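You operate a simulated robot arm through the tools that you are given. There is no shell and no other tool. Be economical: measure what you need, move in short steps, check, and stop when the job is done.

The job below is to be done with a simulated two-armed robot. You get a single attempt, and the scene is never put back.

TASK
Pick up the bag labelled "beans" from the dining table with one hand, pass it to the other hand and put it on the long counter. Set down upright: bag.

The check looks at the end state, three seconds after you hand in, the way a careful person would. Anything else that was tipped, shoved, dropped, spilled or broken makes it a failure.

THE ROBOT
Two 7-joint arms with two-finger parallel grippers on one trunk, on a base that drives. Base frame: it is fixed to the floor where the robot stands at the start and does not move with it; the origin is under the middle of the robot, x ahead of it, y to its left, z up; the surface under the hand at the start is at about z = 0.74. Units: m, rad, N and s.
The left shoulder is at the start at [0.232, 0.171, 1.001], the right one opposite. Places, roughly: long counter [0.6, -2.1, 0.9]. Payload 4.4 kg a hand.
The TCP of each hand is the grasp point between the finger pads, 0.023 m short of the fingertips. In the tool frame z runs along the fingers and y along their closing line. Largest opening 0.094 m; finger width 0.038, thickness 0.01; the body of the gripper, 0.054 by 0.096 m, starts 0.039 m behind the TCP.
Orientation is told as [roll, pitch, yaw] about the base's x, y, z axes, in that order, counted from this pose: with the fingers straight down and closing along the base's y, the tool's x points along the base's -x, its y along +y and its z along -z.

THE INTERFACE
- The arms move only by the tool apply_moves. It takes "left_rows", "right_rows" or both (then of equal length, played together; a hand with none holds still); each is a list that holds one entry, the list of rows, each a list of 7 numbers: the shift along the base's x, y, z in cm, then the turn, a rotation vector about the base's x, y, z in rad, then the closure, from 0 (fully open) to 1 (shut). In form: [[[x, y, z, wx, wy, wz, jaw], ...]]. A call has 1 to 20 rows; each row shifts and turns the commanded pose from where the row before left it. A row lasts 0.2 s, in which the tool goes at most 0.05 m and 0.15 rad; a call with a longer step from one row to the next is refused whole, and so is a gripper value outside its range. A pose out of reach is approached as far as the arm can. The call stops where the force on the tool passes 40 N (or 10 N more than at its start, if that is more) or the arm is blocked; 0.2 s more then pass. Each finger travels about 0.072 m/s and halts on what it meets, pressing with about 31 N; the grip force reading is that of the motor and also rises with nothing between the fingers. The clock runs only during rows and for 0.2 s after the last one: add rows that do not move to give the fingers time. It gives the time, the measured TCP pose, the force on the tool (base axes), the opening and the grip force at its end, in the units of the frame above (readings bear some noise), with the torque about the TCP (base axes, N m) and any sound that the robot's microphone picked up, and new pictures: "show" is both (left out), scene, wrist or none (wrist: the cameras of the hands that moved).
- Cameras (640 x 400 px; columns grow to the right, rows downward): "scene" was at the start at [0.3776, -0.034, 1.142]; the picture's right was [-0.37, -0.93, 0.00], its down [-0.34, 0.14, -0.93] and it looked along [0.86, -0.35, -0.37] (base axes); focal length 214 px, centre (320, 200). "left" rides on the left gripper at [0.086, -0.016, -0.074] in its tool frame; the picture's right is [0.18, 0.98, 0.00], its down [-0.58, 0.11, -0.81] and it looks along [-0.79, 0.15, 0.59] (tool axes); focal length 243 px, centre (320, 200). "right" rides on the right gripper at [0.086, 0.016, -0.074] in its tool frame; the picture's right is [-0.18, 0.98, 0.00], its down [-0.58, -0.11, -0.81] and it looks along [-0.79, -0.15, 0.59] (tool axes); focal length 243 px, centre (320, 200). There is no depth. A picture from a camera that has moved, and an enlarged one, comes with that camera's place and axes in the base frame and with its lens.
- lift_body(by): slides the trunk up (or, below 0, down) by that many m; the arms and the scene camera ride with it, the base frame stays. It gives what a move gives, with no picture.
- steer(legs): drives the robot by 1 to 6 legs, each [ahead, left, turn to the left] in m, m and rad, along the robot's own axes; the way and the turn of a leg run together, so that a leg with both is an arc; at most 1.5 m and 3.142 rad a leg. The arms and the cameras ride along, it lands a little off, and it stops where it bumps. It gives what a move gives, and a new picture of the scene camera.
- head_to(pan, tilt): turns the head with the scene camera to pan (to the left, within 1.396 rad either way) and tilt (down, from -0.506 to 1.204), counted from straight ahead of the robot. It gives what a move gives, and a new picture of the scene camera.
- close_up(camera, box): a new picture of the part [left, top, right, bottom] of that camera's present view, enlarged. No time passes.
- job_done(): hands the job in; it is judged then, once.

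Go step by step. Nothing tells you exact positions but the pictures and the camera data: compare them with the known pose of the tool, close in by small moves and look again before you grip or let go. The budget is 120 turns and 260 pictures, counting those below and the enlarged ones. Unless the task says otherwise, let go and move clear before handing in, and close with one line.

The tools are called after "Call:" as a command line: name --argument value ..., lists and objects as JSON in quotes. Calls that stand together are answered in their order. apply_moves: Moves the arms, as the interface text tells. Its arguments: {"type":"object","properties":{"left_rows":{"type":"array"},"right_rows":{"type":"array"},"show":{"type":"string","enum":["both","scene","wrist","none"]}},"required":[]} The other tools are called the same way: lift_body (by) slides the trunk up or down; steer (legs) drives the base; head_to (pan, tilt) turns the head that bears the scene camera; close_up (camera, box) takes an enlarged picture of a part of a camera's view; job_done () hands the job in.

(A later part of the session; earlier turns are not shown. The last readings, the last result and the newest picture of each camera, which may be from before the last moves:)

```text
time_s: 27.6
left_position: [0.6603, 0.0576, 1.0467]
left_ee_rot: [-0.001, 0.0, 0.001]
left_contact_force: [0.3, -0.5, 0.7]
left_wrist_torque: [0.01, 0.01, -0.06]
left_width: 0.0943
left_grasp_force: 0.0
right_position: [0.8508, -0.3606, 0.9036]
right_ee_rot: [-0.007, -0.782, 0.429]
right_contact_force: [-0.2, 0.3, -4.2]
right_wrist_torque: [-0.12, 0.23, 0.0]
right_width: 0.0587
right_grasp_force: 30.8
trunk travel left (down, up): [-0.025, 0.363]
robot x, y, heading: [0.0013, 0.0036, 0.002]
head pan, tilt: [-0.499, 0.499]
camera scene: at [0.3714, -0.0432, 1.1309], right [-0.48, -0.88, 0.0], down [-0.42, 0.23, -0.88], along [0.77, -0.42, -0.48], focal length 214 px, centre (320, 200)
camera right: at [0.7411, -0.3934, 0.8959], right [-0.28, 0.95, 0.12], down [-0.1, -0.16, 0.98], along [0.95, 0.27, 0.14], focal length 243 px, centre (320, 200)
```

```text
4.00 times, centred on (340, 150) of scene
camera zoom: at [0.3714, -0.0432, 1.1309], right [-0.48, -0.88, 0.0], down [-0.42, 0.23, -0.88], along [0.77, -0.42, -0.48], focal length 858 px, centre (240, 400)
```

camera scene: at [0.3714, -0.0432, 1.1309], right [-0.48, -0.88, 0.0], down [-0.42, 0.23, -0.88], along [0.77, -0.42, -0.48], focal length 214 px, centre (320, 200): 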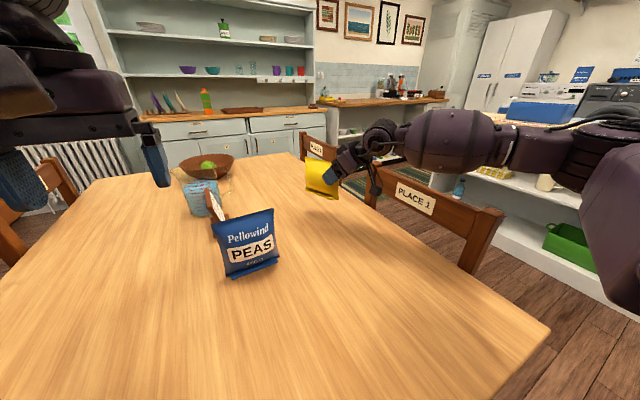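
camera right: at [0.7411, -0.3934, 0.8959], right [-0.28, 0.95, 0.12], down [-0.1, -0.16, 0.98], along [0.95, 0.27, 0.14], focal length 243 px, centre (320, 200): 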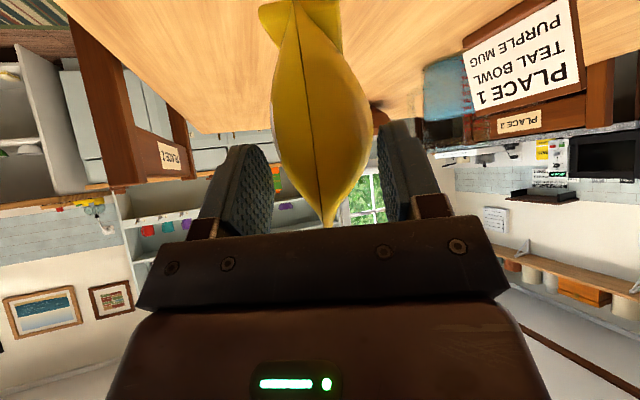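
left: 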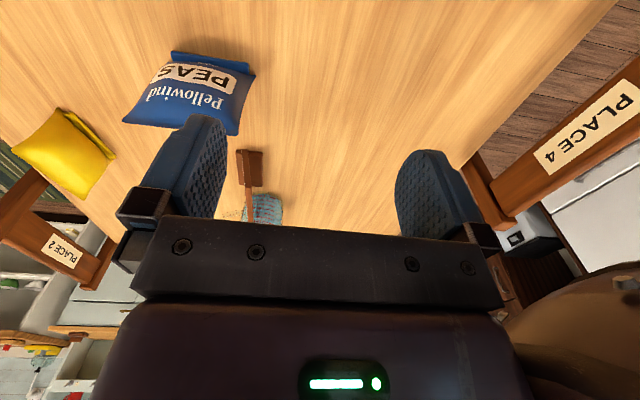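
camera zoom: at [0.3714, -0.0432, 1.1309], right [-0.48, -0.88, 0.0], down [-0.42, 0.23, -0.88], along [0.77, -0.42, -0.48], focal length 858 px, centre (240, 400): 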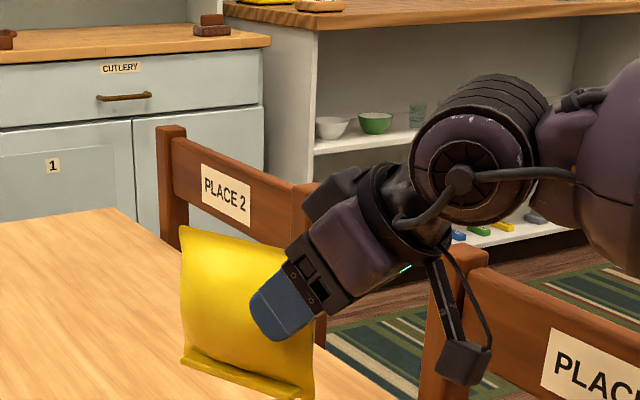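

The bag is held steadily, with about 4 N of weight. I'll raise and bring it in front of the torso, turning the right hand so that the bag lies along y. At the same time the left hand clears to the left and tilts to meet it.

Call:
apply_moves --right_rows '[[[-3, 0, 2.2, 0, 0, 0, 1], [-3, 0, 2.2, 0, 0, 0, 1], [-3, 0, 2.2, 0, 0, 0, 1], [-3, 0, 2.2, 0, 0, 0, 1], [-3, 0, 2.2, 0, 0, 0, 1], [-3, 0, 2.2, 0, 0, 0, 1], [-0.5, 1, 0, 0, 0, 0.095, 1], [-0.5, 1, 0, 0, 0, 0.095, 1], [-0.5, 1, 0, 0, 0, 0.095, 1], [-0.5, 1, 0, 0, 0, 0.095, 1], [-0.5, 1, 0, 0, 0, 0.095, 1], [-0.5, 1, 0, 0, 0, 0.095, 1]]]' --left_rows '[[[-0.4, 1.8, 0.3, 0, 0, -0.131, 0], [-0.4, 1.8, 0.3, 0, 0, -0.131, 0], [-0.4, 1.8, 0.3, 0, 0, -0.131, 0], [-0.4, 1.8, 0.3, 0, 0, -0.131, 0], [-0.4, 1.8, 0.3, 0, 0, -0.131, 0], [-0.4, 1.8, 0.3, 0, 0, -0.131, 0], [-0.4, 1.8, 0.3, 0, 0, -0.131, 0], [-0.4, 1.8, 0.3, 0, 0, -0.131, 0], [-0.4, 1.8, 0.3, 0, 0, -0.131, 0], [-0.4, 1.8, 0.3, 0, 0, -0.131, 0], [-0.4, 1.8, 0.3, 0, 0, -0.131, 0], [-0.4, 1.8, 0.3, 0, 0, -0.131, 0]]]'

```text
time_s: 30.2
left_position: [0.6112, 0.2748, 1.0824]
left_ee_rot: [-0.002, 0.0, -1.575]
left_contact_force: [-0.5, -0.4, -0.1]
left_wrist_torque: [0.0, -0.02, 0.0]
left_width: 0.0939
left_grasp_force: 0.0
right_position: [0.6599, -0.3484, 1.0369]
right_ee_rot: [0.0, -0.787, 0.567]
right_contact_force: [0.3, 0.1, -4.8]
right_wrist_torque: [-0.12, 0.19, 0.0]
right_width: 0.0584
right_grasp_force: 30.8
right hand out of reach, approached as far as the arm can: row 8, 9, 10, 11, 12
trunk travel left (down, up): [-0.025, 0.363]
robot x, y, heading: [-0.0002, -0.0, -0.001]
head pan, tilt: [-0.499, 0.499]
camera scene: at [0.3714, -0.0431, 1.1309], right [-0.48, -0.88, 0.0], down [-0.42, 0.23, -0.88], along [0.77, -0.42, -0.48], focal length 214 px, centre (320, 200)
camera right: at [0.5575, -0.3978, 1.0286], right [-0.42, 0.9, 0.13], down [-0.08, -0.18, 0.98], along [0.91, 0.4, 0.14], focal length 243 px, centre (320, 200)
camera left: at [0.5956, 0.3602, 1.1569], right [0.98, 0.18, 0.0], down [0.11, -0.58, 0.81], along [0.15, -0.79, -0.59], focal length 243 px, centre (320, 200)
```

scene: 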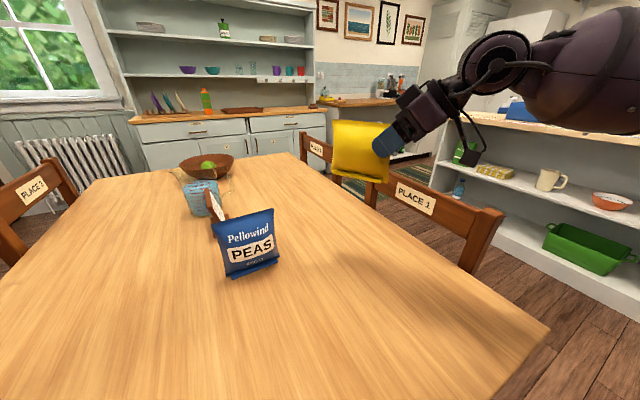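
right: 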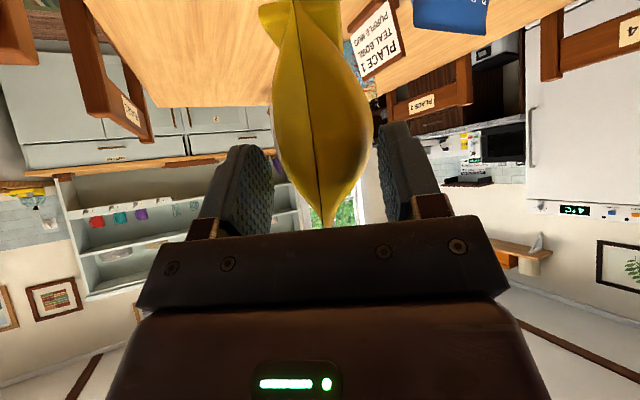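
left: 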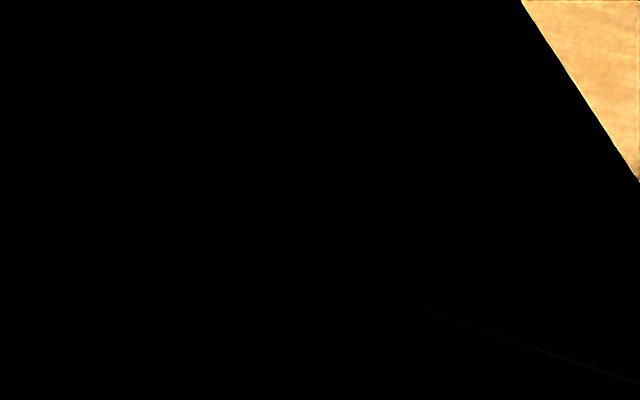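

The right hand can't yaw further at this tilt. Making the tool steeper should free the wrist, and a bag tilted in its own plane during the pass does no harm, so I'll steepen first and then yaw.

Call:
apply_moves --right_rows '[[[-0.5, 2, 0.5, -0.04, 0.064, 0, 1], [-0.5, 2, 0.5, -0.04, 0.064, 0, 1], [-0.5, 2, 0.5, -0.04, 0.064, 0, 1], [-0.5, 2, 0.5, -0.04, 0.064, 0, 1], [-0.5, 2, 0.5, -0.04, 0.064, 0, 1], [-0.5, 1, 0, 0, 0, 0.1, 1], [-0.5, 1, 0, 0, 0, 0.1, 1], [-0.5, 1, 0, 0, 0, 0.1, 1], [-0.5, 1, 0, 0, 0, 0.1, 1], [-0.5, 1, 0, 0, 0, 0.1, 1], [0, 0, 0, 0, 0, 0.1, 1], [0, 0, 0, 0, 0, 0.1, 1], [0, 0, 0, 0, 0, 0.1, 1]]]'

```text
time_s: 33.0
left_position: [0.6098, 0.2744, 1.0831]
left_ee_rot: [0.002, 0.0, -1.572]
left_contact_force: [-0.6, -0.4, 0.0]
left_wrist_torque: [0.0, -0.01, 0.02]
left_width: 0.0941
left_grasp_force: 0.1
right_position: [0.6007, -0.1895, 1.065]
right_ee_rot: [0.002, -0.408, 1.366]
right_contact_force: [-1.2, 0.1, -4.5]
right_wrist_torque: [-0.18, 0.03, -0.02]
right_width: 0.0584
right_grasp_force: 31.3
right hand out of reach, approached as far as the arm can: row 13
trunk travel left (down, up): [-0.025, 0.363]
robot x, y, heading: [-0.0026, 0.0018, -0.003]
head pan, tilt: [-0.499, 0.499]
camera scene: at [0.3706, -0.0431, 1.1312], right [-0.48, -0.88, 0.0], down [-0.42, 0.23, -0.88], along [0.77, -0.42, -0.48], focal length 214 px, centre (320, 200)
camera right: at [0.5629, -0.2947, 1.0996], right [-0.93, 0.37, 0.07], down [0.15, 0.19, 0.97], along [0.34, 0.91, -0.23], focal length 243 px, centre (320, 200)
```

scene: 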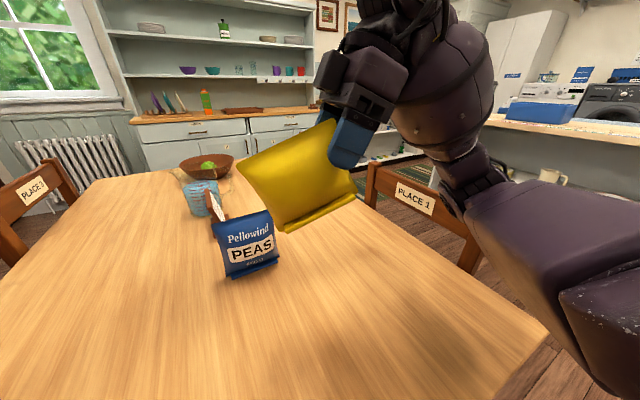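
right: 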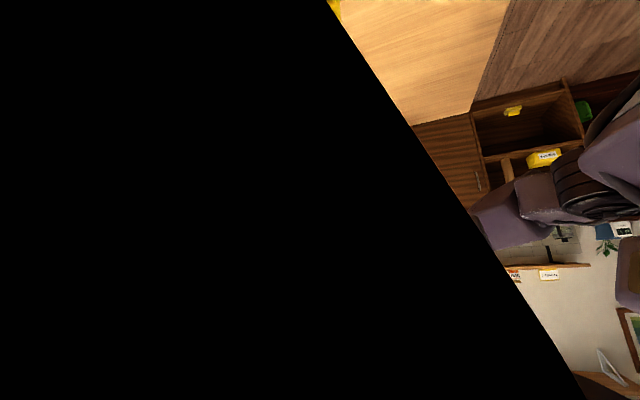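

The right hand is now nearly fully turned (yaw 1.37, pitch -0.41) and holds the bag tilted in its plane. From the grasp geometry I put the left grip point at about (0.60, -0.117, 1.031). The left hand goes to a pre-pose above it first.

Call:
apply_moves --left_rows '[[[0, -3.8, 1.0, -0.041, 0, -0.0142, 0], [0, -3.8, 1.0, -0.041, 0, -0.0142, 0], [0, -3.8, 1.0, -0.041, 0, -0.0142, 0], [0, -3.8, 1.0, -0.041, 0, -0.0142, 0], [0, -3.8, 1.0, -0.041, 0, -0.0142, 0], [0, -3.8, 1.0, -0.041, 0, -0.0142, 0], [0, -3.8, 0.5, -0.041, 0, -0.0142, 0], [0, -3.8, 0, -0.041, 0, -0.0142, 0], [0, -3.8, -0.5, -0.041, 0, -0.0142, 0]]]'

Call:
head_to --pan -0.25 --tilt 0.3

```text
time_s: 35.0
left_position: [0.6104, -0.0682, 1.1406]
left_ee_rot: [0.024, -0.369, -1.706]
left_contact_force: [0.0, 0.4, 0.2]
left_wrist_torque: [0.02, 0.0, 0.02]
left_width: 0.0943
left_grasp_force: 0.0
right_position: [0.6009, -0.1903, 1.0643]
right_ee_rot: [0.004, -0.41, 1.363]
right_contact_force: [0.3, -0.1, -5.5]
right_wrist_torque: [-0.19, 0.04, 0.03]
right_width: 0.0585
right_grasp_force: 30.9
trunk travel left (down, up): [-0.025, 0.363]
robot x, y, heading: [-0.0023, -0.0003, -0.004]
head pan, tilt: [-0.499, 0.499]
camera scene: at [0.3718, -0.0437, 1.1306], right [-0.48, -0.88, 0.0], down [-0.42, 0.23, -0.88], along [0.77, -0.42, -0.48], focal length 214 px, centre (320, 200)
camera left: at [0.6078, 0.0386, 1.179], right [1.0, 0.05, -0.04], down [0.05, -0.26, 0.96], along [0.03, -0.96, -0.26], focal length 243 px, centre (320, 200)
```

scene: 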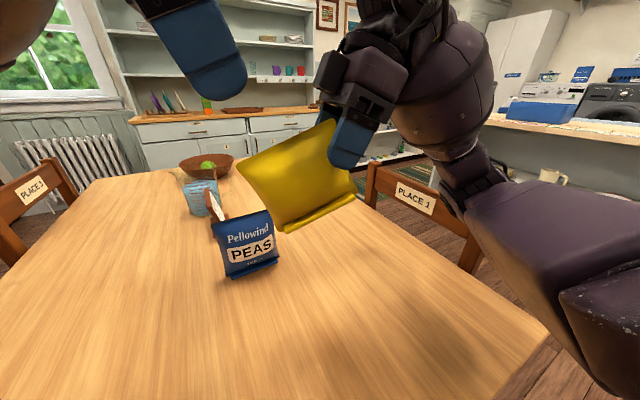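
left: 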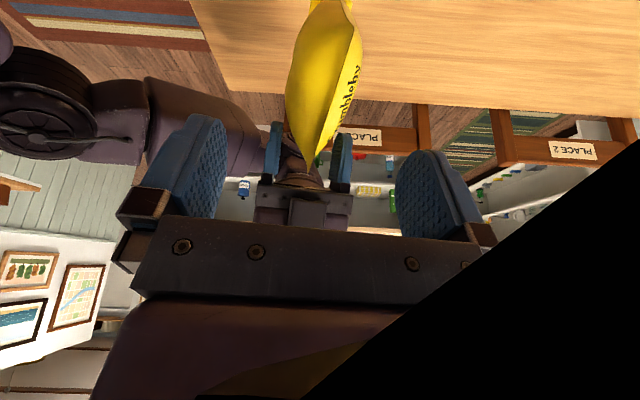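

```text
time_s: 35.8
left_position: [0.6112, -0.0672, 1.1419]
left_ee_rot: [0.024, -0.368, -1.704]
left_contact_force: [-0.6, 0.5, 1.0]
left_wrist_torque: [-0.03, -0.03, 0.0]
left_width: 0.094
left_grasp_force: 0.1
right_position: [0.6005, -0.1894, 1.0633]
right_ee_rot: [0.002, -0.408, 1.362]
right_contact_force: [0.7, -0.6, -6.0]
right_wrist_torque: [-0.18, 0.05, -0.01]
right_width: 0.0587
right_grasp_force: 30.7
trunk travel left (down, up): [-0.025, 0.363]
robot x, y, heading: [0.0014, -0.0003, 0.005]
head pan, tilt: [-0.25, 0.3]
camera scene: at [0.3822, -0.0227, 1.1491], right [-0.25, -0.97, 0.0], down [-0.29, 0.07, -0.95], along [0.93, -0.24, -0.3], focal length 214 px, centre (320, 200)
```

scene: 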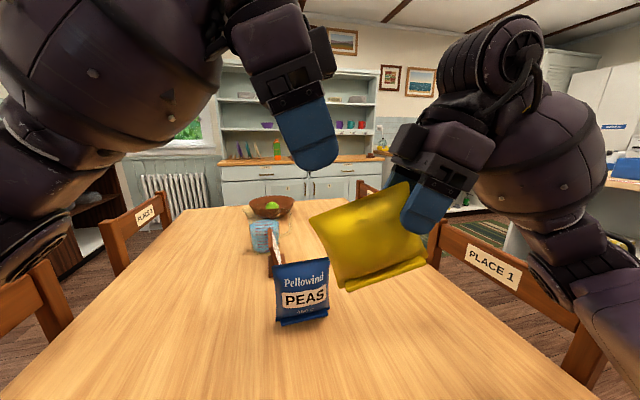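

The geometry fits: the bag's tip appears where I predicted it in the left camera. I'll zoom in to read the label and check the corner position.

Call:
close_up --camera "left" --box '[220, 0, 460, 160]'

```text
2.50 times, centred on (340, 80) of left
camera zoom: at [0.6076, 0.0399, 1.1792], right [1.0, 0.05, -0.04], down [0.05, -0.26, 0.96], along [0.03, -0.96, -0.26], focal length 606 px, centre (270, 500)
```

zoom: 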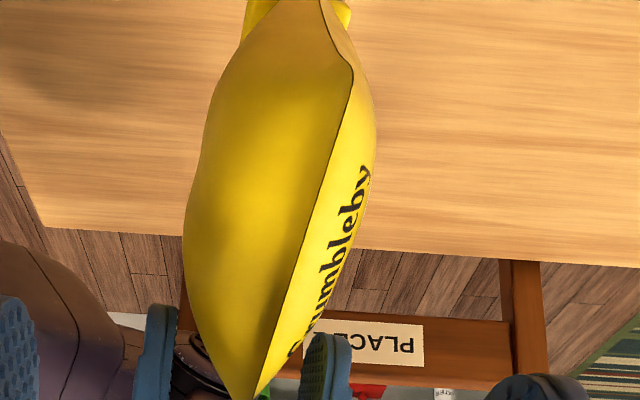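

The printed brand shows on the far face. The bag sits about 1.5 cm further in +x than I had predicted, so I'll shift the left hand and descend halfway, then look again.

Call:
apply_moves --left_rows '[[[0.9, 0, 0, 0, 0, 0, 0], [0, -1.0, -2.0, 0, 0, -0.01, 0], [0, -1.0, -2.0, 0, 0, -0.01, 0], [0, -0.6, -1.2, 0, 0, -0.01, 0]]]'

Call:
close_up --camera "left" --box '[160, 0, 480, 200]'

Call:
close_up --camera "scene" --box '[240, 80, 480, 300]'

```text
time_s: 36.8
left_position: [0.6194, -0.0929, 1.0894]
left_ee_rot: [0.025, -0.368, -1.735]
left_contact_force: [0.8, -0.1, -1.0]
left_wrist_torque: [-0.02, 0.0, 0.01]
left_width: 0.0938
left_grasp_force: 0.0
right_position: [0.602, -0.19, 1.0641]
right_ee_rot: [0.002, -0.408, 1.363]
right_contact_force: [0.0, -0.1, -4.8]
right_wrist_torque: [-0.19, 0.06, 0.02]
right_width: 0.0585
right_grasp_force: 31.1
trunk travel left (down, up): [-0.025, 0.363]
robot x, y, heading: [-0.0016, -0.0016, -0.004]
head pan, tilt: [-0.25, 0.3]
camera scene: at [0.3823, -0.0227, 1.1491], right [-0.25, -0.97, 0.0], down [-0.29, 0.07, -0.96], along [0.93, -0.24, -0.3], focal length 214 px, centre (320, 200)
camera left: at [0.6203, 0.0142, 1.1265], right [1.0, 0.02, -0.04], down [0.05, -0.26, 0.96], along [0.01, -0.96, -0.26], focal length 243 px, centre (320, 200)
```

scene: 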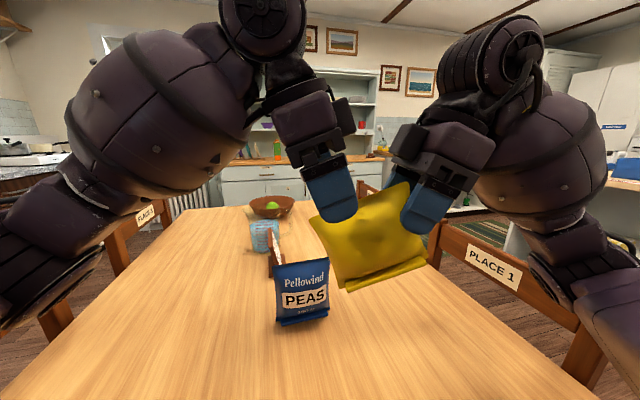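
left: 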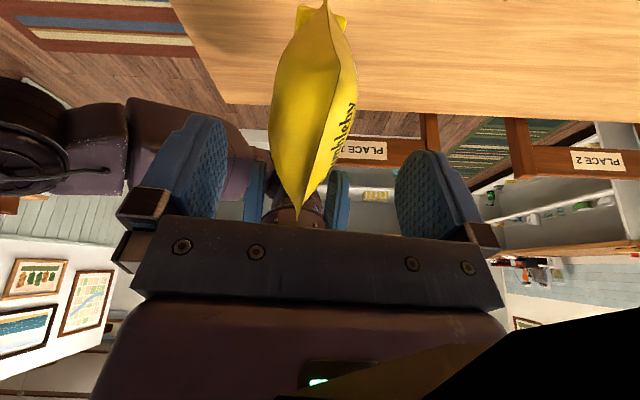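

```text
2.00 times, centred on (320, 100) of left
camera zoom: at [0.6203, 0.0142, 1.1265], right [1.0, 0.02, -0.04], down [0.05, -0.26, 0.96], along [0.01, -0.96, -0.26], focal length 485 px, centre (320, 400)
```

zoom: 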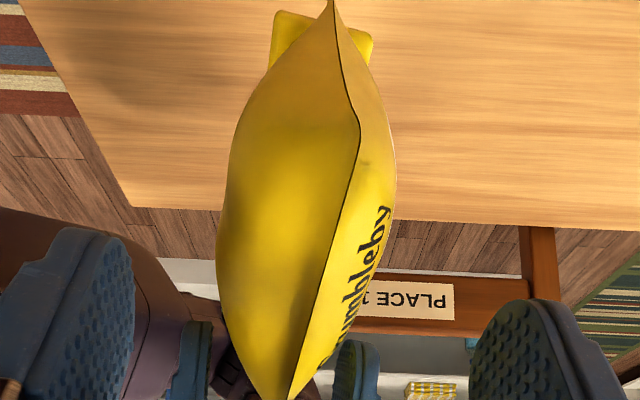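

```text
1.82 times, centred on (360, 190) of scene
camera zoom: at [0.3823, -0.0227, 1.1491], right [-0.25, -0.97, 0.0], down [-0.29, 0.07, -0.96], along [0.93, -0.24, -0.3], focal length 390 px, centre (247, 218)
```

zoom: 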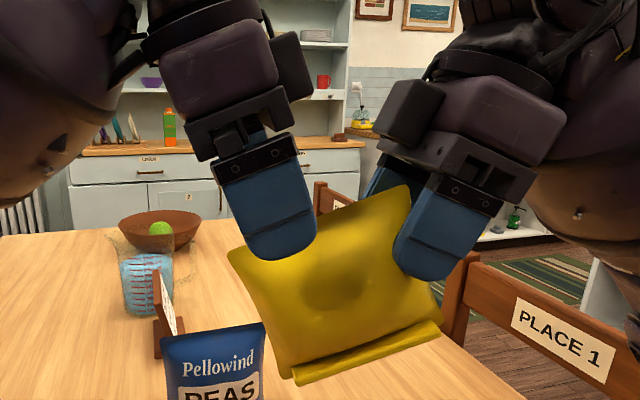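

Both sets of fingers are well placed, with the left ones straddling the top edge of the far half. I'll descend another 4.5 cm along the bag's side.

Call:
apply_moves --left_rows '[[[0, -0.42, -1.1, 0, 0, 0, 0], [0, -0.42, -1.1, 0, 0, 0, 0], [0, -0.42, -1.1, 0, 0, 0, 0], [0, -0.42, -1.1, 0, 0, 0, 0]]]'

Call:
close_up --camera "scene" --box '[240, 80, 480, 300]'

```text
time_s: 37.8
left_position: [0.62, -0.1096, 1.0449]
left_ee_rot: [0.023, -0.368, -1.735]
left_contact_force: [0.3, 0.1, 0.4]
left_wrist_torque: [0.01, 0.03, 0.02]
left_width: 0.094
left_grasp_force: 0.1
right_position: [0.6023, -0.1896, 1.0647]
right_ee_rot: [0.004, -0.408, 1.363]
right_contact_force: [0.3, 1.0, -4.9]
right_wrist_torque: [-0.2, 0.03, 0.02]
right_width: 0.0587
right_grasp_force: 31.1
trunk travel left (down, up): [-0.025, 0.363]
robot x, y, heading: [-0.0007, 0.0001, -0.001]
head pan, tilt: [-0.25, 0.3]
camera scene: at [0.3824, -0.0226, 1.149], right [-0.25, -0.97, 0.0], down [-0.29, 0.07, -0.96], along [0.93, -0.24, -0.3], focal length 214 px, centre (320, 200)
camera left: at [0.6202, -0.0022, 1.0821], right [1.0, 0.02, -0.04], down [0.05, -0.26, 0.96], along [0.01, -0.96, -0.26], focal length 243 px, centre (320, 200)
```

scene: 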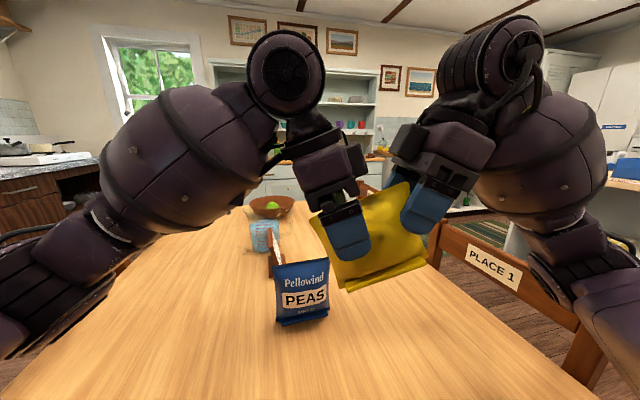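
left: 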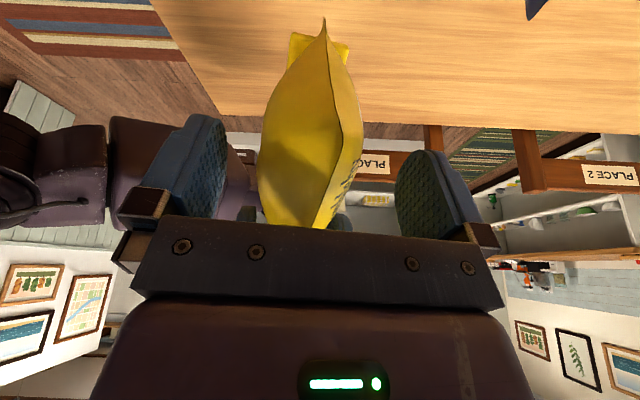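

```text
1.82 times, centred on (360, 190) of scene
camera zoom: at [0.3824, -0.0226, 1.149], right [-0.25, -0.97, 0.0], down [-0.29, 0.07, -0.96], along [0.93, -0.24, -0.3], focal length 390 px, centre (247, 218)
```

zoom: 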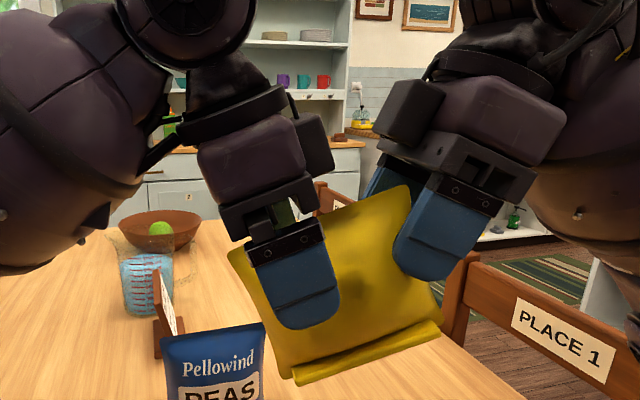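

The left fingers straddle the bag evenly with a good depth. Closing the left hand.

Call:
apply_moves --left_rows '[[[0, 0, 0, 0, 0, 0, 1], [0, 0, 0, 0, 0, 0, 1], [0, 0, 0, 0, 0, 0, 1], [0, 0, 0, 0, 0, 0, 1], [0, 0, 0, 0, 0, 0, 1], [0, 0, 0, 0, 0, 0, 1]]]'

Call:
close_up --camera "scene" --box '[240, 80, 480, 300]'

```text
time_s: 39.2
left_position: [0.6192, -0.1094, 1.0464]
left_ee_rot: [0.025, -0.368, -1.736]
left_contact_force: [0.0, 1.0, 0.5]
left_wrist_torque: [0.0, 0.0, -0.01]
left_width: 0.0
left_grasp_force: 30.8
right_position: [0.6004, -0.1906, 1.0648]
right_ee_rot: [0.004, -0.409, 1.362]
right_contact_force: [0.5, 0.6, 0.0]
right_wrist_torque: [0.01, 0.0, 0.01]
right_width: 0.0001
right_grasp_force: 31.0
trunk travel left (down, up): [-0.025, 0.363]
robot x, y, heading: [0.0044, 0.0004, -0.0]
head pan, tilt: [-0.25, 0.3]
camera scene: at [0.3818, -0.0226, 1.1493], right [-0.25, -0.97, 0.0], down [-0.29, 0.07, -0.96], along [0.93, -0.24, -0.3], focal length 214 px, centre (320, 200)
camera left: at [0.6197, -0.0021, 1.0828], right [1.0, 0.02, -0.04], down [0.05, -0.26, 0.96], along [0.01, -0.96, -0.26], focal length 243 px, centre (320, 200)
```

scene: 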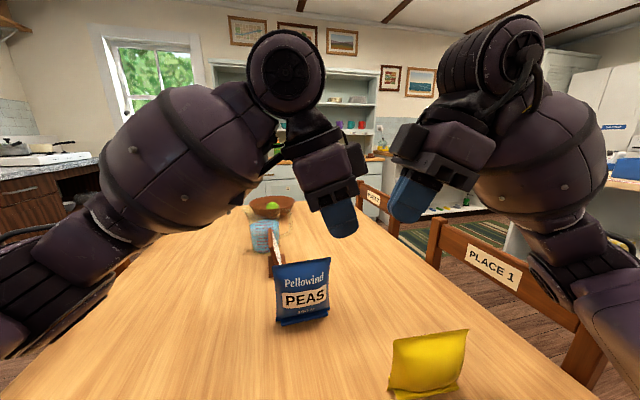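
left: 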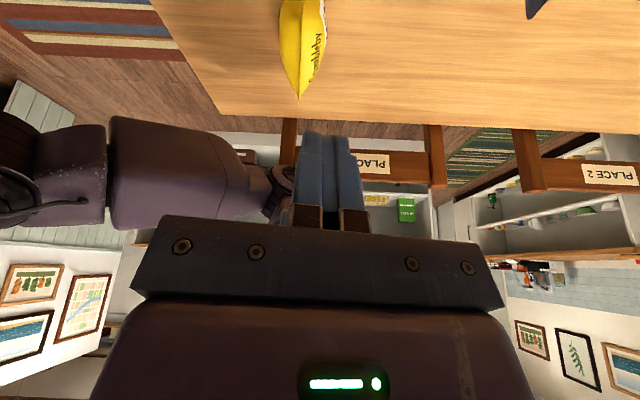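

```text
1.82 times, centred on (360, 190) of scene
camera zoom: at [0.3818, -0.0226, 1.1493], right [-0.25, -0.97, 0.0], down [-0.29, 0.07, -0.96], along [0.93, -0.24, -0.3], focal length 390 px, centre (247, 218)
```

zoom: 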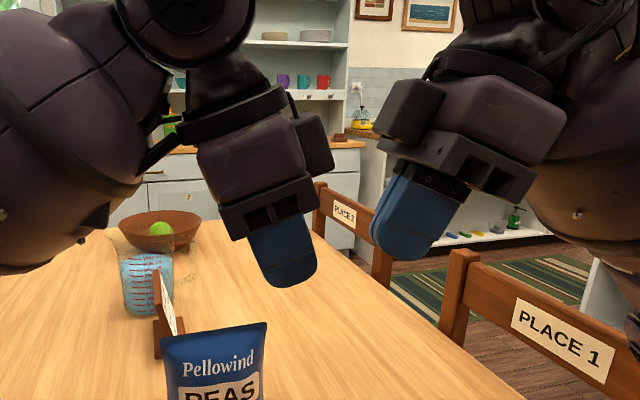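

The bag slipped out when the left hand squeezed, and it dropped about 20 cm onto the table. It seems to be standing on its base. I'll open the hands and move them out of the way to look at how it landed.

Call:
apply_moves --left_rows '[[[0, 2, 1, 0, 0, 0, 0.5], [0, 4, 1, 0, 0, 0, 0], [0, 4, 1, 0, 0, 0, 0], [0, 4, 1, 0, 0, 0, 0], [0, 4, 0, 0, 0, 0, 0], [0, 4, 0, 0, 0, 0, 0]]]' --right_rows '[[[0, -2, 1, 0, 0, 0, 0.5], [0, -4, 1, 0, 0, 0, 0], [0, -4, 1, 0, 0, -0.1, 0], [0, -4, 1, 0, 0, -0.1, 0], [0, -2, 0, 0, 0, -0.1, 0], [0, 0, 0, 0, 0, 0, 0]]]' --show "none"

Call:
head_to --pan -0.5 --tilt 0.8

Call:
close_up --camera "scene" --box '[220, 120, 460, 320]'

```text
time_s: 40.6
left_position: [0.62, 0.1107, 1.0872]
left_ee_rot: [0.026, -0.368, -1.735]
left_contact_force: [0.5, 0.0, 0.9]
left_wrist_torque: [-0.01, -0.04, 0.0]
left_width: 0.0938
left_grasp_force: 0.1
right_position: [0.5664, -0.3093, 1.1093]
right_ee_rot: [0.001, -0.408, 1.064]
right_contact_force: [0.5, -0.5, -0.1]
right_wrist_torque: [0.0, -0.01, -0.01]
right_width: 0.0939
right_grasp_force: 0.0
right hand out of reach, approached as far as the arm can: row 1, 2, 3, 4
trunk travel left (down, up): [-0.025, 0.363]
robot x, y, heading: [-0.0013, 0.0028, -0.001]
head pan, tilt: [-0.25, 0.3]
```

```text
time_s: 41.5
left_position: [0.6205, 0.1103, 1.0869]
left_ee_rot: [0.024, -0.369, -1.735]
left_contact_force: [-0.3, -0.3, -0.3]
left_wrist_torque: [-0.01, 0.01, -0.02]
left_width: 0.0941
left_grasp_force: 0.0
right_position: [0.5682, -0.3108, 1.1105]
right_ee_rot: [0.001, -0.408, 1.066]
right_contact_force: [-0.4, 0.2, 0.1]
right_wrist_torque: [0.04, -0.02, -0.01]
right_width: 0.0941
right_grasp_force: 0.0
trunk travel left (down, up): [-0.025, 0.363]
robot x, y, heading: [0.0003, 0.0016, 0.001]
head pan, tilt: [-0.499, 0.799]
camera scene: at [0.3623, -0.0381, 1.105], right [-0.48, -0.88, 0.0], down [-0.63, 0.34, -0.7], along [0.61, -0.33, -0.72], focal length 214 px, centre (320, 200)
```

scene: 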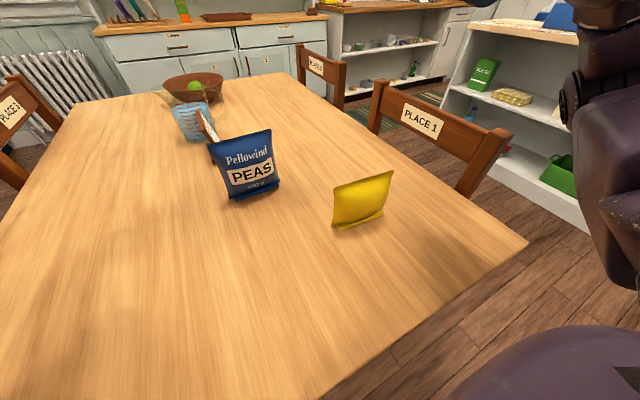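

```text
2.00 times, centred on (340, 220) of scene
camera zoom: at [0.3623, -0.0381, 1.105], right [-0.48, -0.88, 0.0], down [-0.63, 0.34, -0.7], along [0.61, -0.33, -0.72], focal length 429 px, centre (280, 160)
```

zoom: 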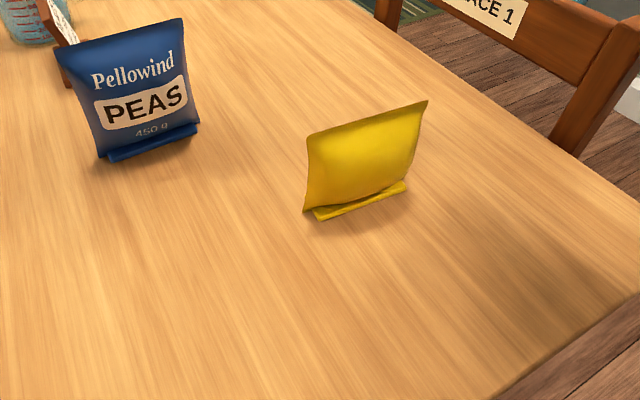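

The bag landed upright and undamaged at about (0.585, -0.252), its width running along y with the label facing away, and nothing else moved. I'll pick it up again with the right hand, closer to its middle. This time I'll centre the left hand carefully, low over the table, before squeezing.

Call:
apply_moves --right_rows '[[[0, -0.3, -1, 0, 0, 0.055, 0], [0, -0.3, -3, 0, 0, 0.055, 0], [0, -0.3, -3, 0, 0, 0.055, 0], [0.2, -0.3, -3.5, 0, 0, 0.055, 0], [0.2, -0.3, -3.5, 0, 0, 0.055, 0], [0, -0.3, -3.5, 0, 0, 0.055, 0]]]'

Call:
close_up --camera "scene" --box '[260, 80, 500, 280]'

```text
time_s: 42.9
left_position: [0.622, 0.1097, 1.088]
left_ee_rot: [0.025, -0.368, -1.733]
left_contact_force: [0.3, -0.7, -0.3]
left_wrist_torque: [0.0, 0.0, 0.0]
left_width: 0.0939
left_grasp_force: 0.0
right_position: [0.5168, -0.2285, 0.9776]
right_ee_rot: [0.005, -0.408, 1.394]
right_contact_force: [0.0, 0.0, 0.4]
right_wrist_torque: [-0.01, -0.02, 0.0]
right_width: 0.0941
right_grasp_force: 0.2
right hand out of reach, approached as far as the arm can: row 1, 2, 3, 4, 5, 6
trunk travel left (down, up): [-0.025, 0.363]
robot x, y, heading: [-0.0016, 0.0046, -0.003]
head pan, tilt: [-0.499, 0.799]
camera scene: at [0.3619, -0.0376, 1.1049], right [-0.48, -0.88, 0.0], down [-0.63, 0.34, -0.7], along [0.61, -0.33, -0.72], focal length 214 px, centre (320, 200)
camera right: at [0.4834, -0.3338, 1.0123], right [-0.94, 0.34, 0.08], down [0.15, 0.19, 0.97], along [0.31, 0.92, -0.23], focal length 243 px, centre (320, 200)
```

scene: 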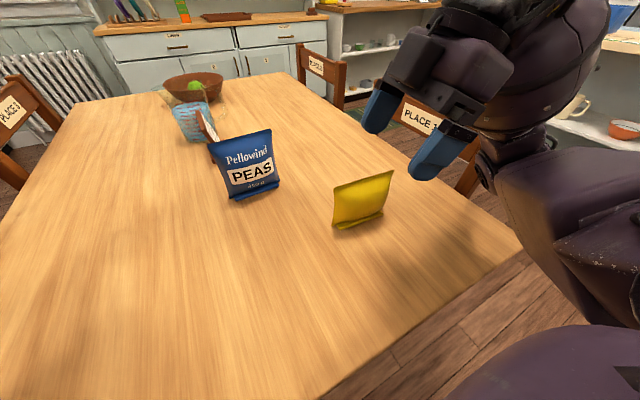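
right: 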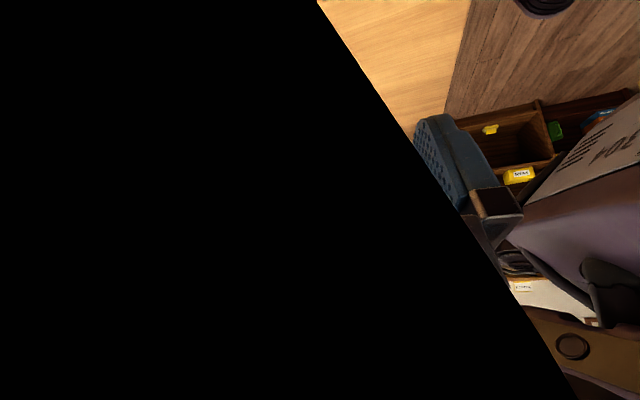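

```text
2.00 times, centred on (380, 180) of scene
camera zoom: at [0.3619, -0.0376, 1.1049], right [-0.48, -0.88, 0.0], down [-0.63, 0.34, -0.7], along [0.61, -0.33, -0.72], focal length 429 px, centre (200, 240)
```

zoom: 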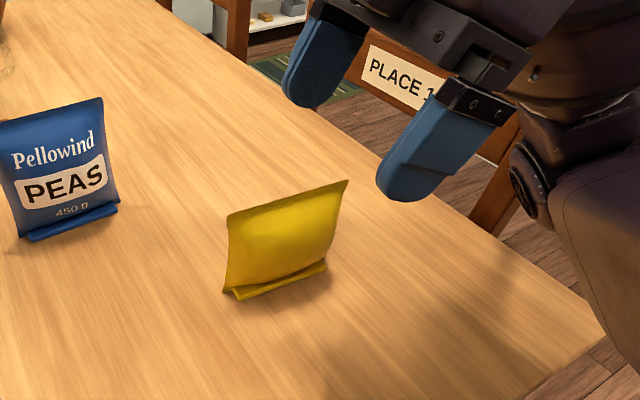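

The bag is now too near the torso for this hand posture. I'll back the robot up 0.2 m to get comfortable reach.

Call:
steer --legs '[[-0.2, 0, 0]]'

```text
time_s: 44.5
left_position: [0.4181, 0.1119, 1.0869]
left_ee_rot: [0.026, -0.366, -1.732]
left_contact_force: [-0.2, -0.2, 0.7]
left_wrist_torque: [0.02, 0.04, -0.02]
left_width: 0.0939
left_grasp_force: 0.0
right_position: [0.3173, -0.2286, 0.9794]
right_ee_rot: [0.004, -0.409, 1.396]
right_contact_force: [0.0, -0.6, -1.2]
right_wrist_torque: [0.03, 0.0, 0.02]
right_width: 0.094
right_grasp_force: 0.1
trunk travel left (down, up): [-0.025, 0.363]
robot x, y, heading: [-0.2038, 0.0002, -0.005]
head pan, tilt: [-0.499, 0.799]
camera scene: at [0.1607, -0.0373, 1.1051], right [-0.48, -0.88, 0.0], down [-0.63, 0.34, -0.7], along [0.61, -0.33, -0.72], focal length 214 px, centre (320, 200)
```

scene: 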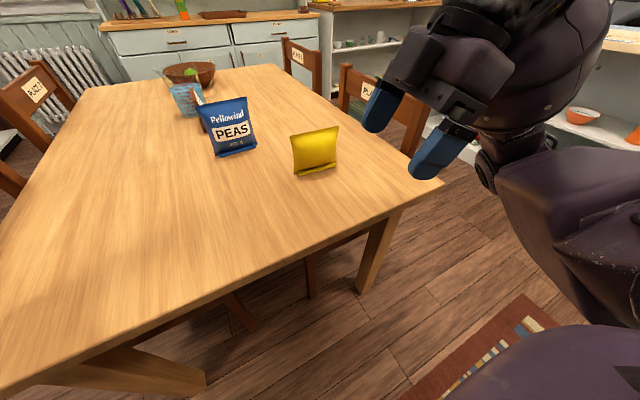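

Call:
apply_moves --right_rows '[[[2, -2.5, 0, 0, 0, 0, 0], [3, -2, 0, 0, 0, 0, 0], [4, -1.2, 0, 0, 0, 0, 0], [4, -1.2, 0, 0, 0, 0, 0], [4, -1.1, 0, 0, 0, 0, 0], [4, -1, -0.5, 0, 0, 0, 0], [4, -1, -1.5, 0, 0, 0, 0]]]'

Call:
close_up --camera "scene" --box '[220, 60, 460, 220]'

```text
time_s: 46.1
left_position: [0.4191, 0.1111, 1.0856]
left_ee_rot: [0.025, -0.369, -1.733]
left_contact_force: [0.4, -0.4, -0.1]
left_wrist_torque: [-0.01, -0.02, 0.0]
left_width: 0.0941
left_grasp_force: 0.2
right_position: [0.3951, -0.1704, 1.019]
right_ee_rot: [0.006, -0.408, 1.392]
right_contact_force: [-0.8, -0.5, 0.2]
right_wrist_torque: [-0.01, 0.05, 0.01]
right_width: 0.0943
right_grasp_force: 0.1
right hand out of reach, approached as far as the arm can: row 1, 2, 3, 4, 5, 6, 7
trunk travel left (down, up): [-0.025, 0.363]
robot x, y, heading: [-0.2007, 0.0033, 0.002]
head pan, tilt: [-0.499, 0.799]
camera scene: at [0.1615, -0.0371, 1.1047], right [-0.48, -0.88, 0.0], down [-0.63, 0.34, -0.7], along [0.61, -0.33, -0.72], focal length 214 px, centre (320, 200)
camera right: at [0.3603, -0.2755, 1.0545], right [-0.94, 0.34, 0.08], down [0.15, 0.19, 0.97], along [0.31, 0.92, -0.23], focal length 243 px, centre (320, 200)
```

scene: 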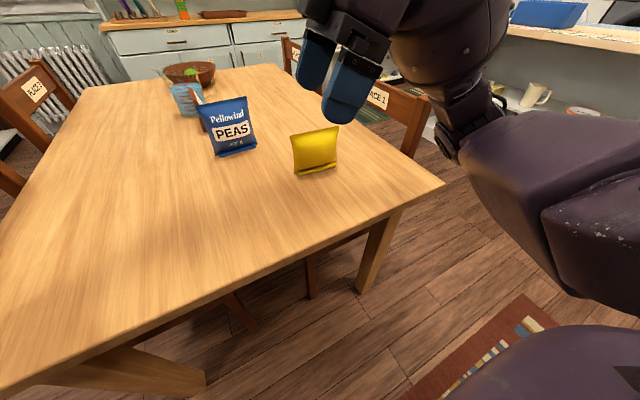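
right: 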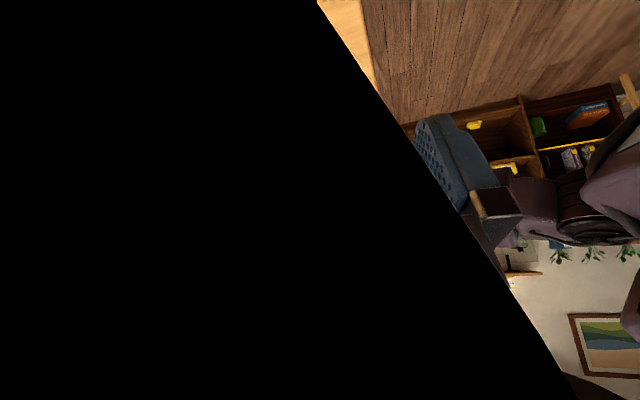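

```text
2.50 times, centred on (340, 140) of scene
camera zoom: at [0.1615, -0.0371, 1.1047], right [-0.48, -0.88, 0.0], down [-0.63, 0.34, -0.7], along [0.61, -0.33, -0.72], focal length 536 px, centre (270, 350)
```

zoom: 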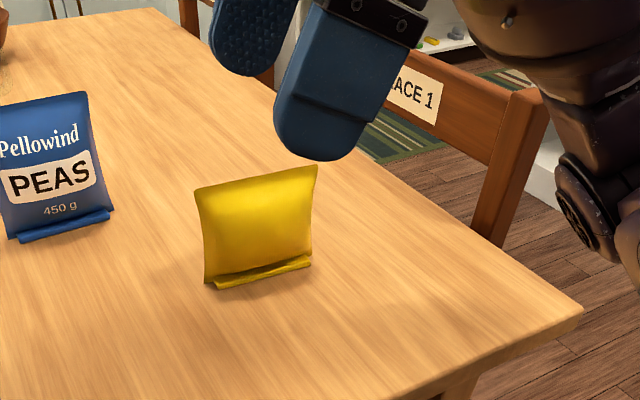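

The right arm can only hold that yaw when it crosses the midline; the left arm did the mirrored pose easily. So I'll swap roles: the left hand picks the bag's left half and the right hand receives it. First the right hand goes back to its side and I move the robot slightly.

Call:
apply_moves --right_rows '[[[0, -2, 0.5, 0, 0, -0.115, 0], [0, -2, 0.5, 0, 0, -0.115, 0], [-0.5, -2, 0.5, 0, 0, -0.115, 0], [-1, -2, 0, 0, 0, -0.115, 0], [-1, -2, 0, 0, 0, -0.115, 0], [-1, -2, 0, 0, 0, -0.115, 0], [-1, -2, 0, 0, 0, -0.115, 0], [-1, -2, 0, 0, 0, -0.115, 0], [-1, -2, 0, 0, 0, -0.115, 0], [-1, -2, 0, 0, 0, -0.115, 0]]]' --show "none"

Call:
steer --legs '[[0.1, -0.1, 0]]'

```text
time_s: 48.3
left_position: [0.4181, 0.1111, 1.0873]
left_ee_rot: [0.027, -0.367, -1.732]
left_contact_force: [0.3, -0.4, 0.2]
left_wrist_torque: [-0.02, -0.02, -0.01]
left_width: 0.0941
left_grasp_force: 0.0
right_position: [0.3184, -0.3726, 1.036]
right_ee_rot: [0.004, -0.408, 0.243]
right_contact_force: [0.1, -0.5, 1.1]
right_wrist_torque: [-0.01, 0.02, 0.02]
right_width: 0.0941
right_grasp_force: 0.1
trunk travel left (down, up): [-0.025, 0.363]
robot x, y, heading: [-0.2027, 0.0028, 0.007]
head pan, tilt: [-0.499, 0.799]
```

```text
time_s: 49.8
left_position: [0.5214, 0.014, 1.087]
left_ee_rot: [0.024, -0.369, -1.732]
left_contact_force: [-0.1, -0.3, -0.3]
left_wrist_torque: [-0.02, 0.01, 0.02]
left_width: 0.0939
left_grasp_force: 0.2
right_position: [0.4211, -0.4696, 1.0358]
right_ee_rot: [0.006, -0.408, 0.246]
right_contact_force: [0.8, 0.4, 0.4]
right_wrist_torque: [0.0, 0.02, 0.0]
right_width: 0.094
right_grasp_force: 0.1
trunk travel left (down, up): [-0.025, 0.363]
robot x, y, heading: [-0.1005, -0.0989, 0.003]
head pan, tilt: [-0.499, 0.799]
camera scene: at [0.2632, -0.1358, 1.1048], right [-0.48, -0.88, 0.0], down [-0.63, 0.34, -0.7], along [0.61, -0.33, -0.72], focal length 214 px, centre (320, 200)
```

scene: 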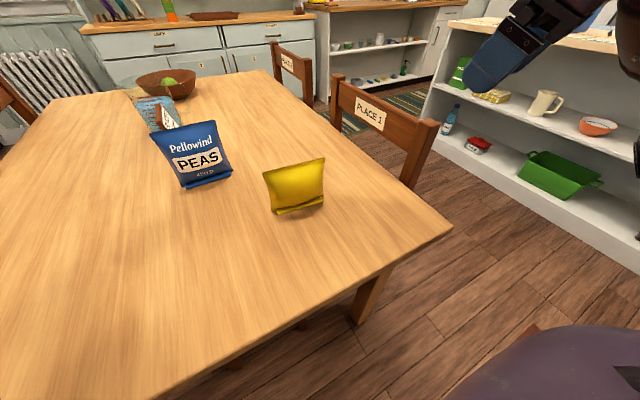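

Call:
apply_moves --left_rows '[[[1.1, -2.7, -1, 0, 0, 0, 0], [1.1, -2.7, -1, 0, 0, 0, 0], [1.1, -2.7, -2, 0, 0, 0, 0], [1.1, -2.7, -2, 0, 0, 0, 0], [1.1, -2.7, -2, 0, 0, 0, 0], [1.1, -2.7, -3, 0, 0, 0, 0], [1.1, -2.7, -3.5, 0, 0, 0, 0]]]'

Call:
close_up --camera "left" --box '[160, 0, 480, 200]'

Call:
close_up --camera "scene" --box '[180, 80, 420, 260]'

```text
time_s: 51.4
left_position: [0.6003, -0.177, 0.9422]
left_ee_rot: [0.025, -0.368, -1.731]
left_contact_force: [0.0, -0.4, -0.4]
left_wrist_torque: [-0.02, 0.0, 0.02]
left_width: 0.0941
left_grasp_force: 0.1
right_position: [0.4222, -0.4706, 1.0344]
right_ee_rot: [0.006, -0.409, 0.245]
right_contact_force: [0.5, 0.2, 0.1]
right_wrist_torque: [0.02, 0.03, 0.0]
right_width: 0.0941
right_grasp_force: 0.0
trunk travel left (down, up): [-0.025, 0.363]
robot x, y, heading: [-0.0967, -0.0967, 0.002]
head pan, tilt: [-0.499, 0.799]
camera scene: at [0.2634, -0.1358, 1.1046], right [-0.48, -0.88, 0.0], down [-0.63, 0.34, -0.7], along [0.61, -0.33, -0.72], focal length 214 px, centre (320, 200)
camera left: at [0.6002, -0.0699, 0.9794], right [1.0, 0.02, -0.04], down [0.05, -0.26, 0.96], along [0.01, -0.96, -0.26], focal length 243 px, centre (320, 200)
```

scene: 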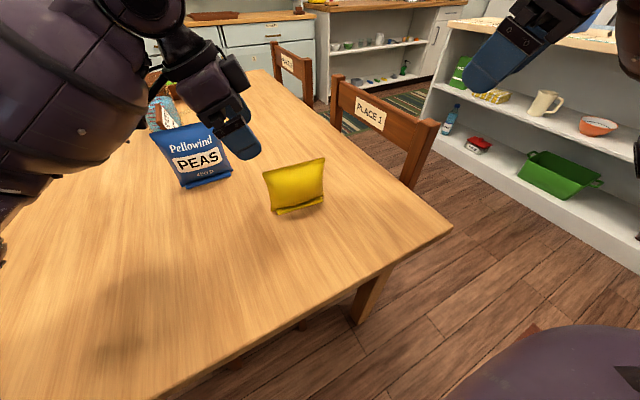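
left: 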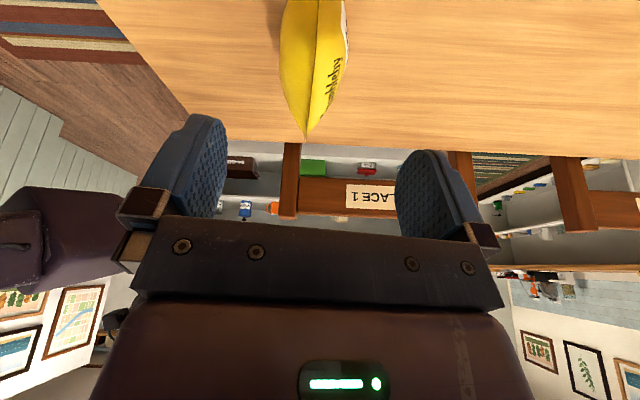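

```text
2.00 times, centred on (320, 100) of left
camera zoom: at [0.6002, -0.0699, 0.9794], right [1.0, 0.02, -0.04], down [0.05, -0.26, 0.96], along [0.01, -0.96, -0.26], focal length 485 px, centre (320, 400)
```

zoom: 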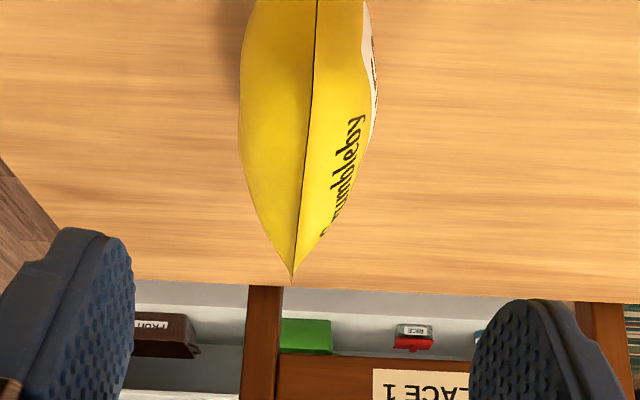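

```text
2.22 times, centred on (300, 170) of scene
camera zoom: at [0.2634, -0.1358, 1.1046], right [-0.48, -0.88, 0.0], down [-0.63, 0.34, -0.7], along [0.61, -0.33, -0.72], focal length 477 px, centre (364, 267)
```

zoom: 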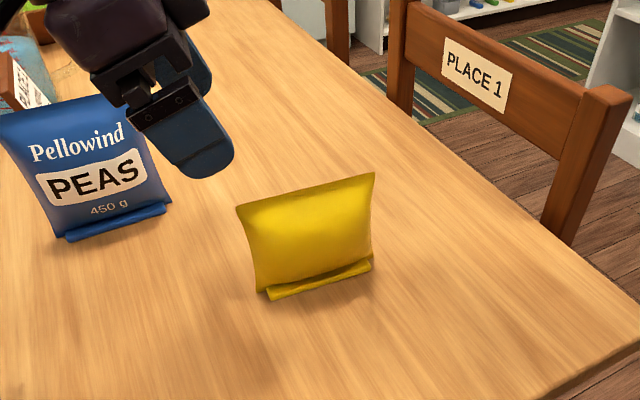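

From both cameras the bag centre is about (0.586, -0.252), its axis at 1.45 rad. I'll descend with the left hand over its left half in two stages.

Call:
apply_moves --left_rows '[[[-0.3, -0.8, -2.2, 0, 0, 0.01, 0], [-0.2, -0.8, -2.2, 0, 0, 0.01, 0], [-0.2, -0.8, -2.2, 0, 0, 0.01, 0], [-0.2, -0.8, -2.2, 0, 0, 0, 0]]]'

Call:
close_up --camera "left" --box '[160, 0, 480, 200]'

Call:
close_up --camera "scene" --box '[180, 80, 420, 260]'

```text
time_s: 52.4
left_position: [0.5911, -0.2086, 0.8539]
left_ee_rot: [0.024, -0.369, -1.702]
left_contact_force: [-0.7, 0.1, -0.7]
left_wrist_torque: [-0.01, 0.01, -0.03]
left_width: 0.0938
left_grasp_force: 0.2
right_position: [0.4207, -0.4701, 1.0355]
right_ee_rot: [0.006, -0.409, 0.248]
right_contact_force: [-0.1, -0.1, 0.4]
right_wrist_torque: [0.0, -0.01, -0.01]
right_width: 0.0938
right_grasp_force: 0.0
trunk travel left (down, up): [-0.025, 0.363]
robot x, y, heading: [-0.0977, -0.1008, 0.005]
head pan, tilt: [-0.499, 0.799]
camera scene: at [0.2631, -0.1355, 1.1048], right [-0.48, -0.88, 0.0], down [-0.63, 0.34, -0.7], along [0.61, -0.33, -0.72], focal length 214 px, centre (320, 200)
camera left: at [0.5876, -0.1006, 0.8907], right [1.0, 0.05, -0.04], down [0.06, -0.26, 0.96], along [0.04, -0.96, -0.26], focal length 243 px, centre (320, 200)
```

scene: 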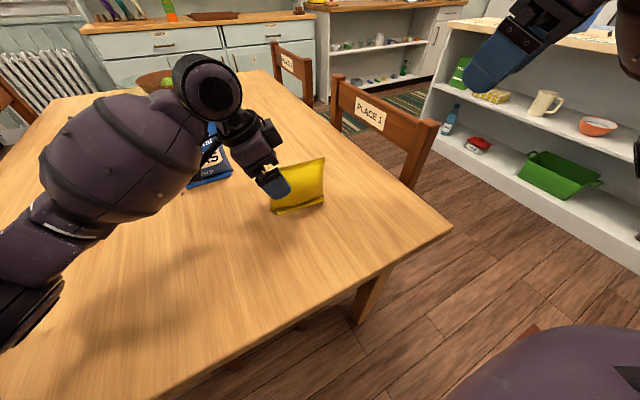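
left: 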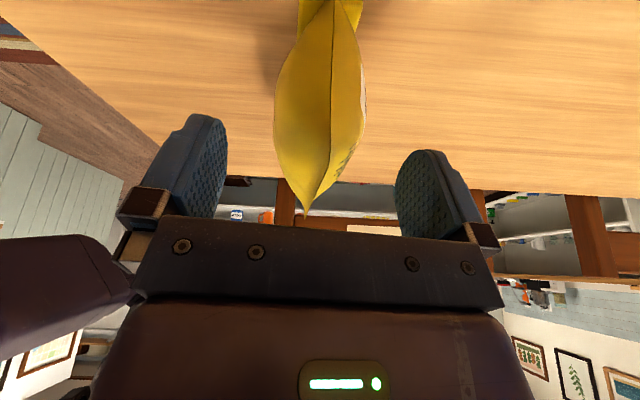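

```text
2.00 times, centred on (320, 100) of left
camera zoom: at [0.5876, -0.1006, 0.8907], right [1.0, 0.05, -0.04], down [0.06, -0.26, 0.96], along [0.04, -0.96, -0.26], focal length 485 px, centre (320, 400)
```

zoom: 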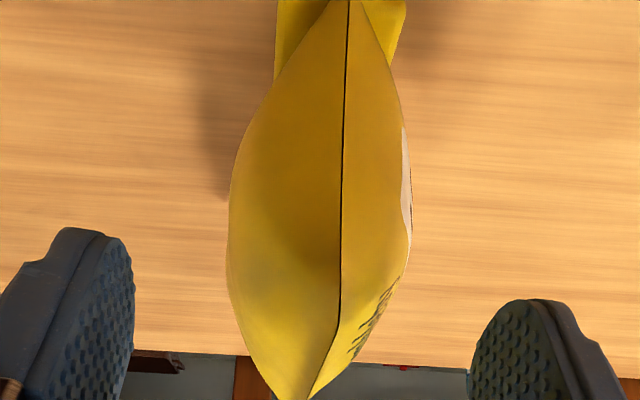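

```text
2.22 times, centred on (300, 170) of scene
camera zoom: at [0.2631, -0.1355, 1.1048], right [-0.48, -0.88, 0.0], down [-0.63, 0.34, -0.7], along [0.61, -0.33, -0.72], focal length 477 px, centre (364, 267)
```

zoom: 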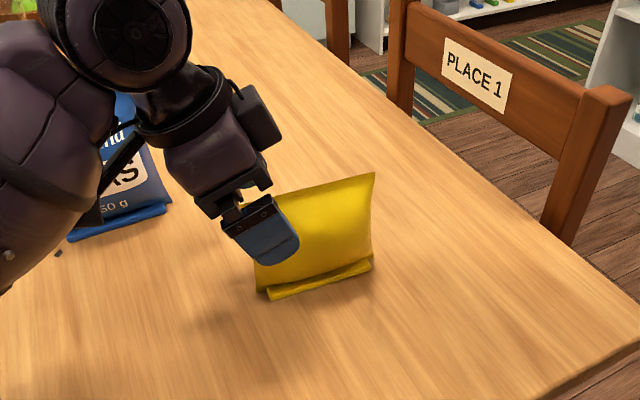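

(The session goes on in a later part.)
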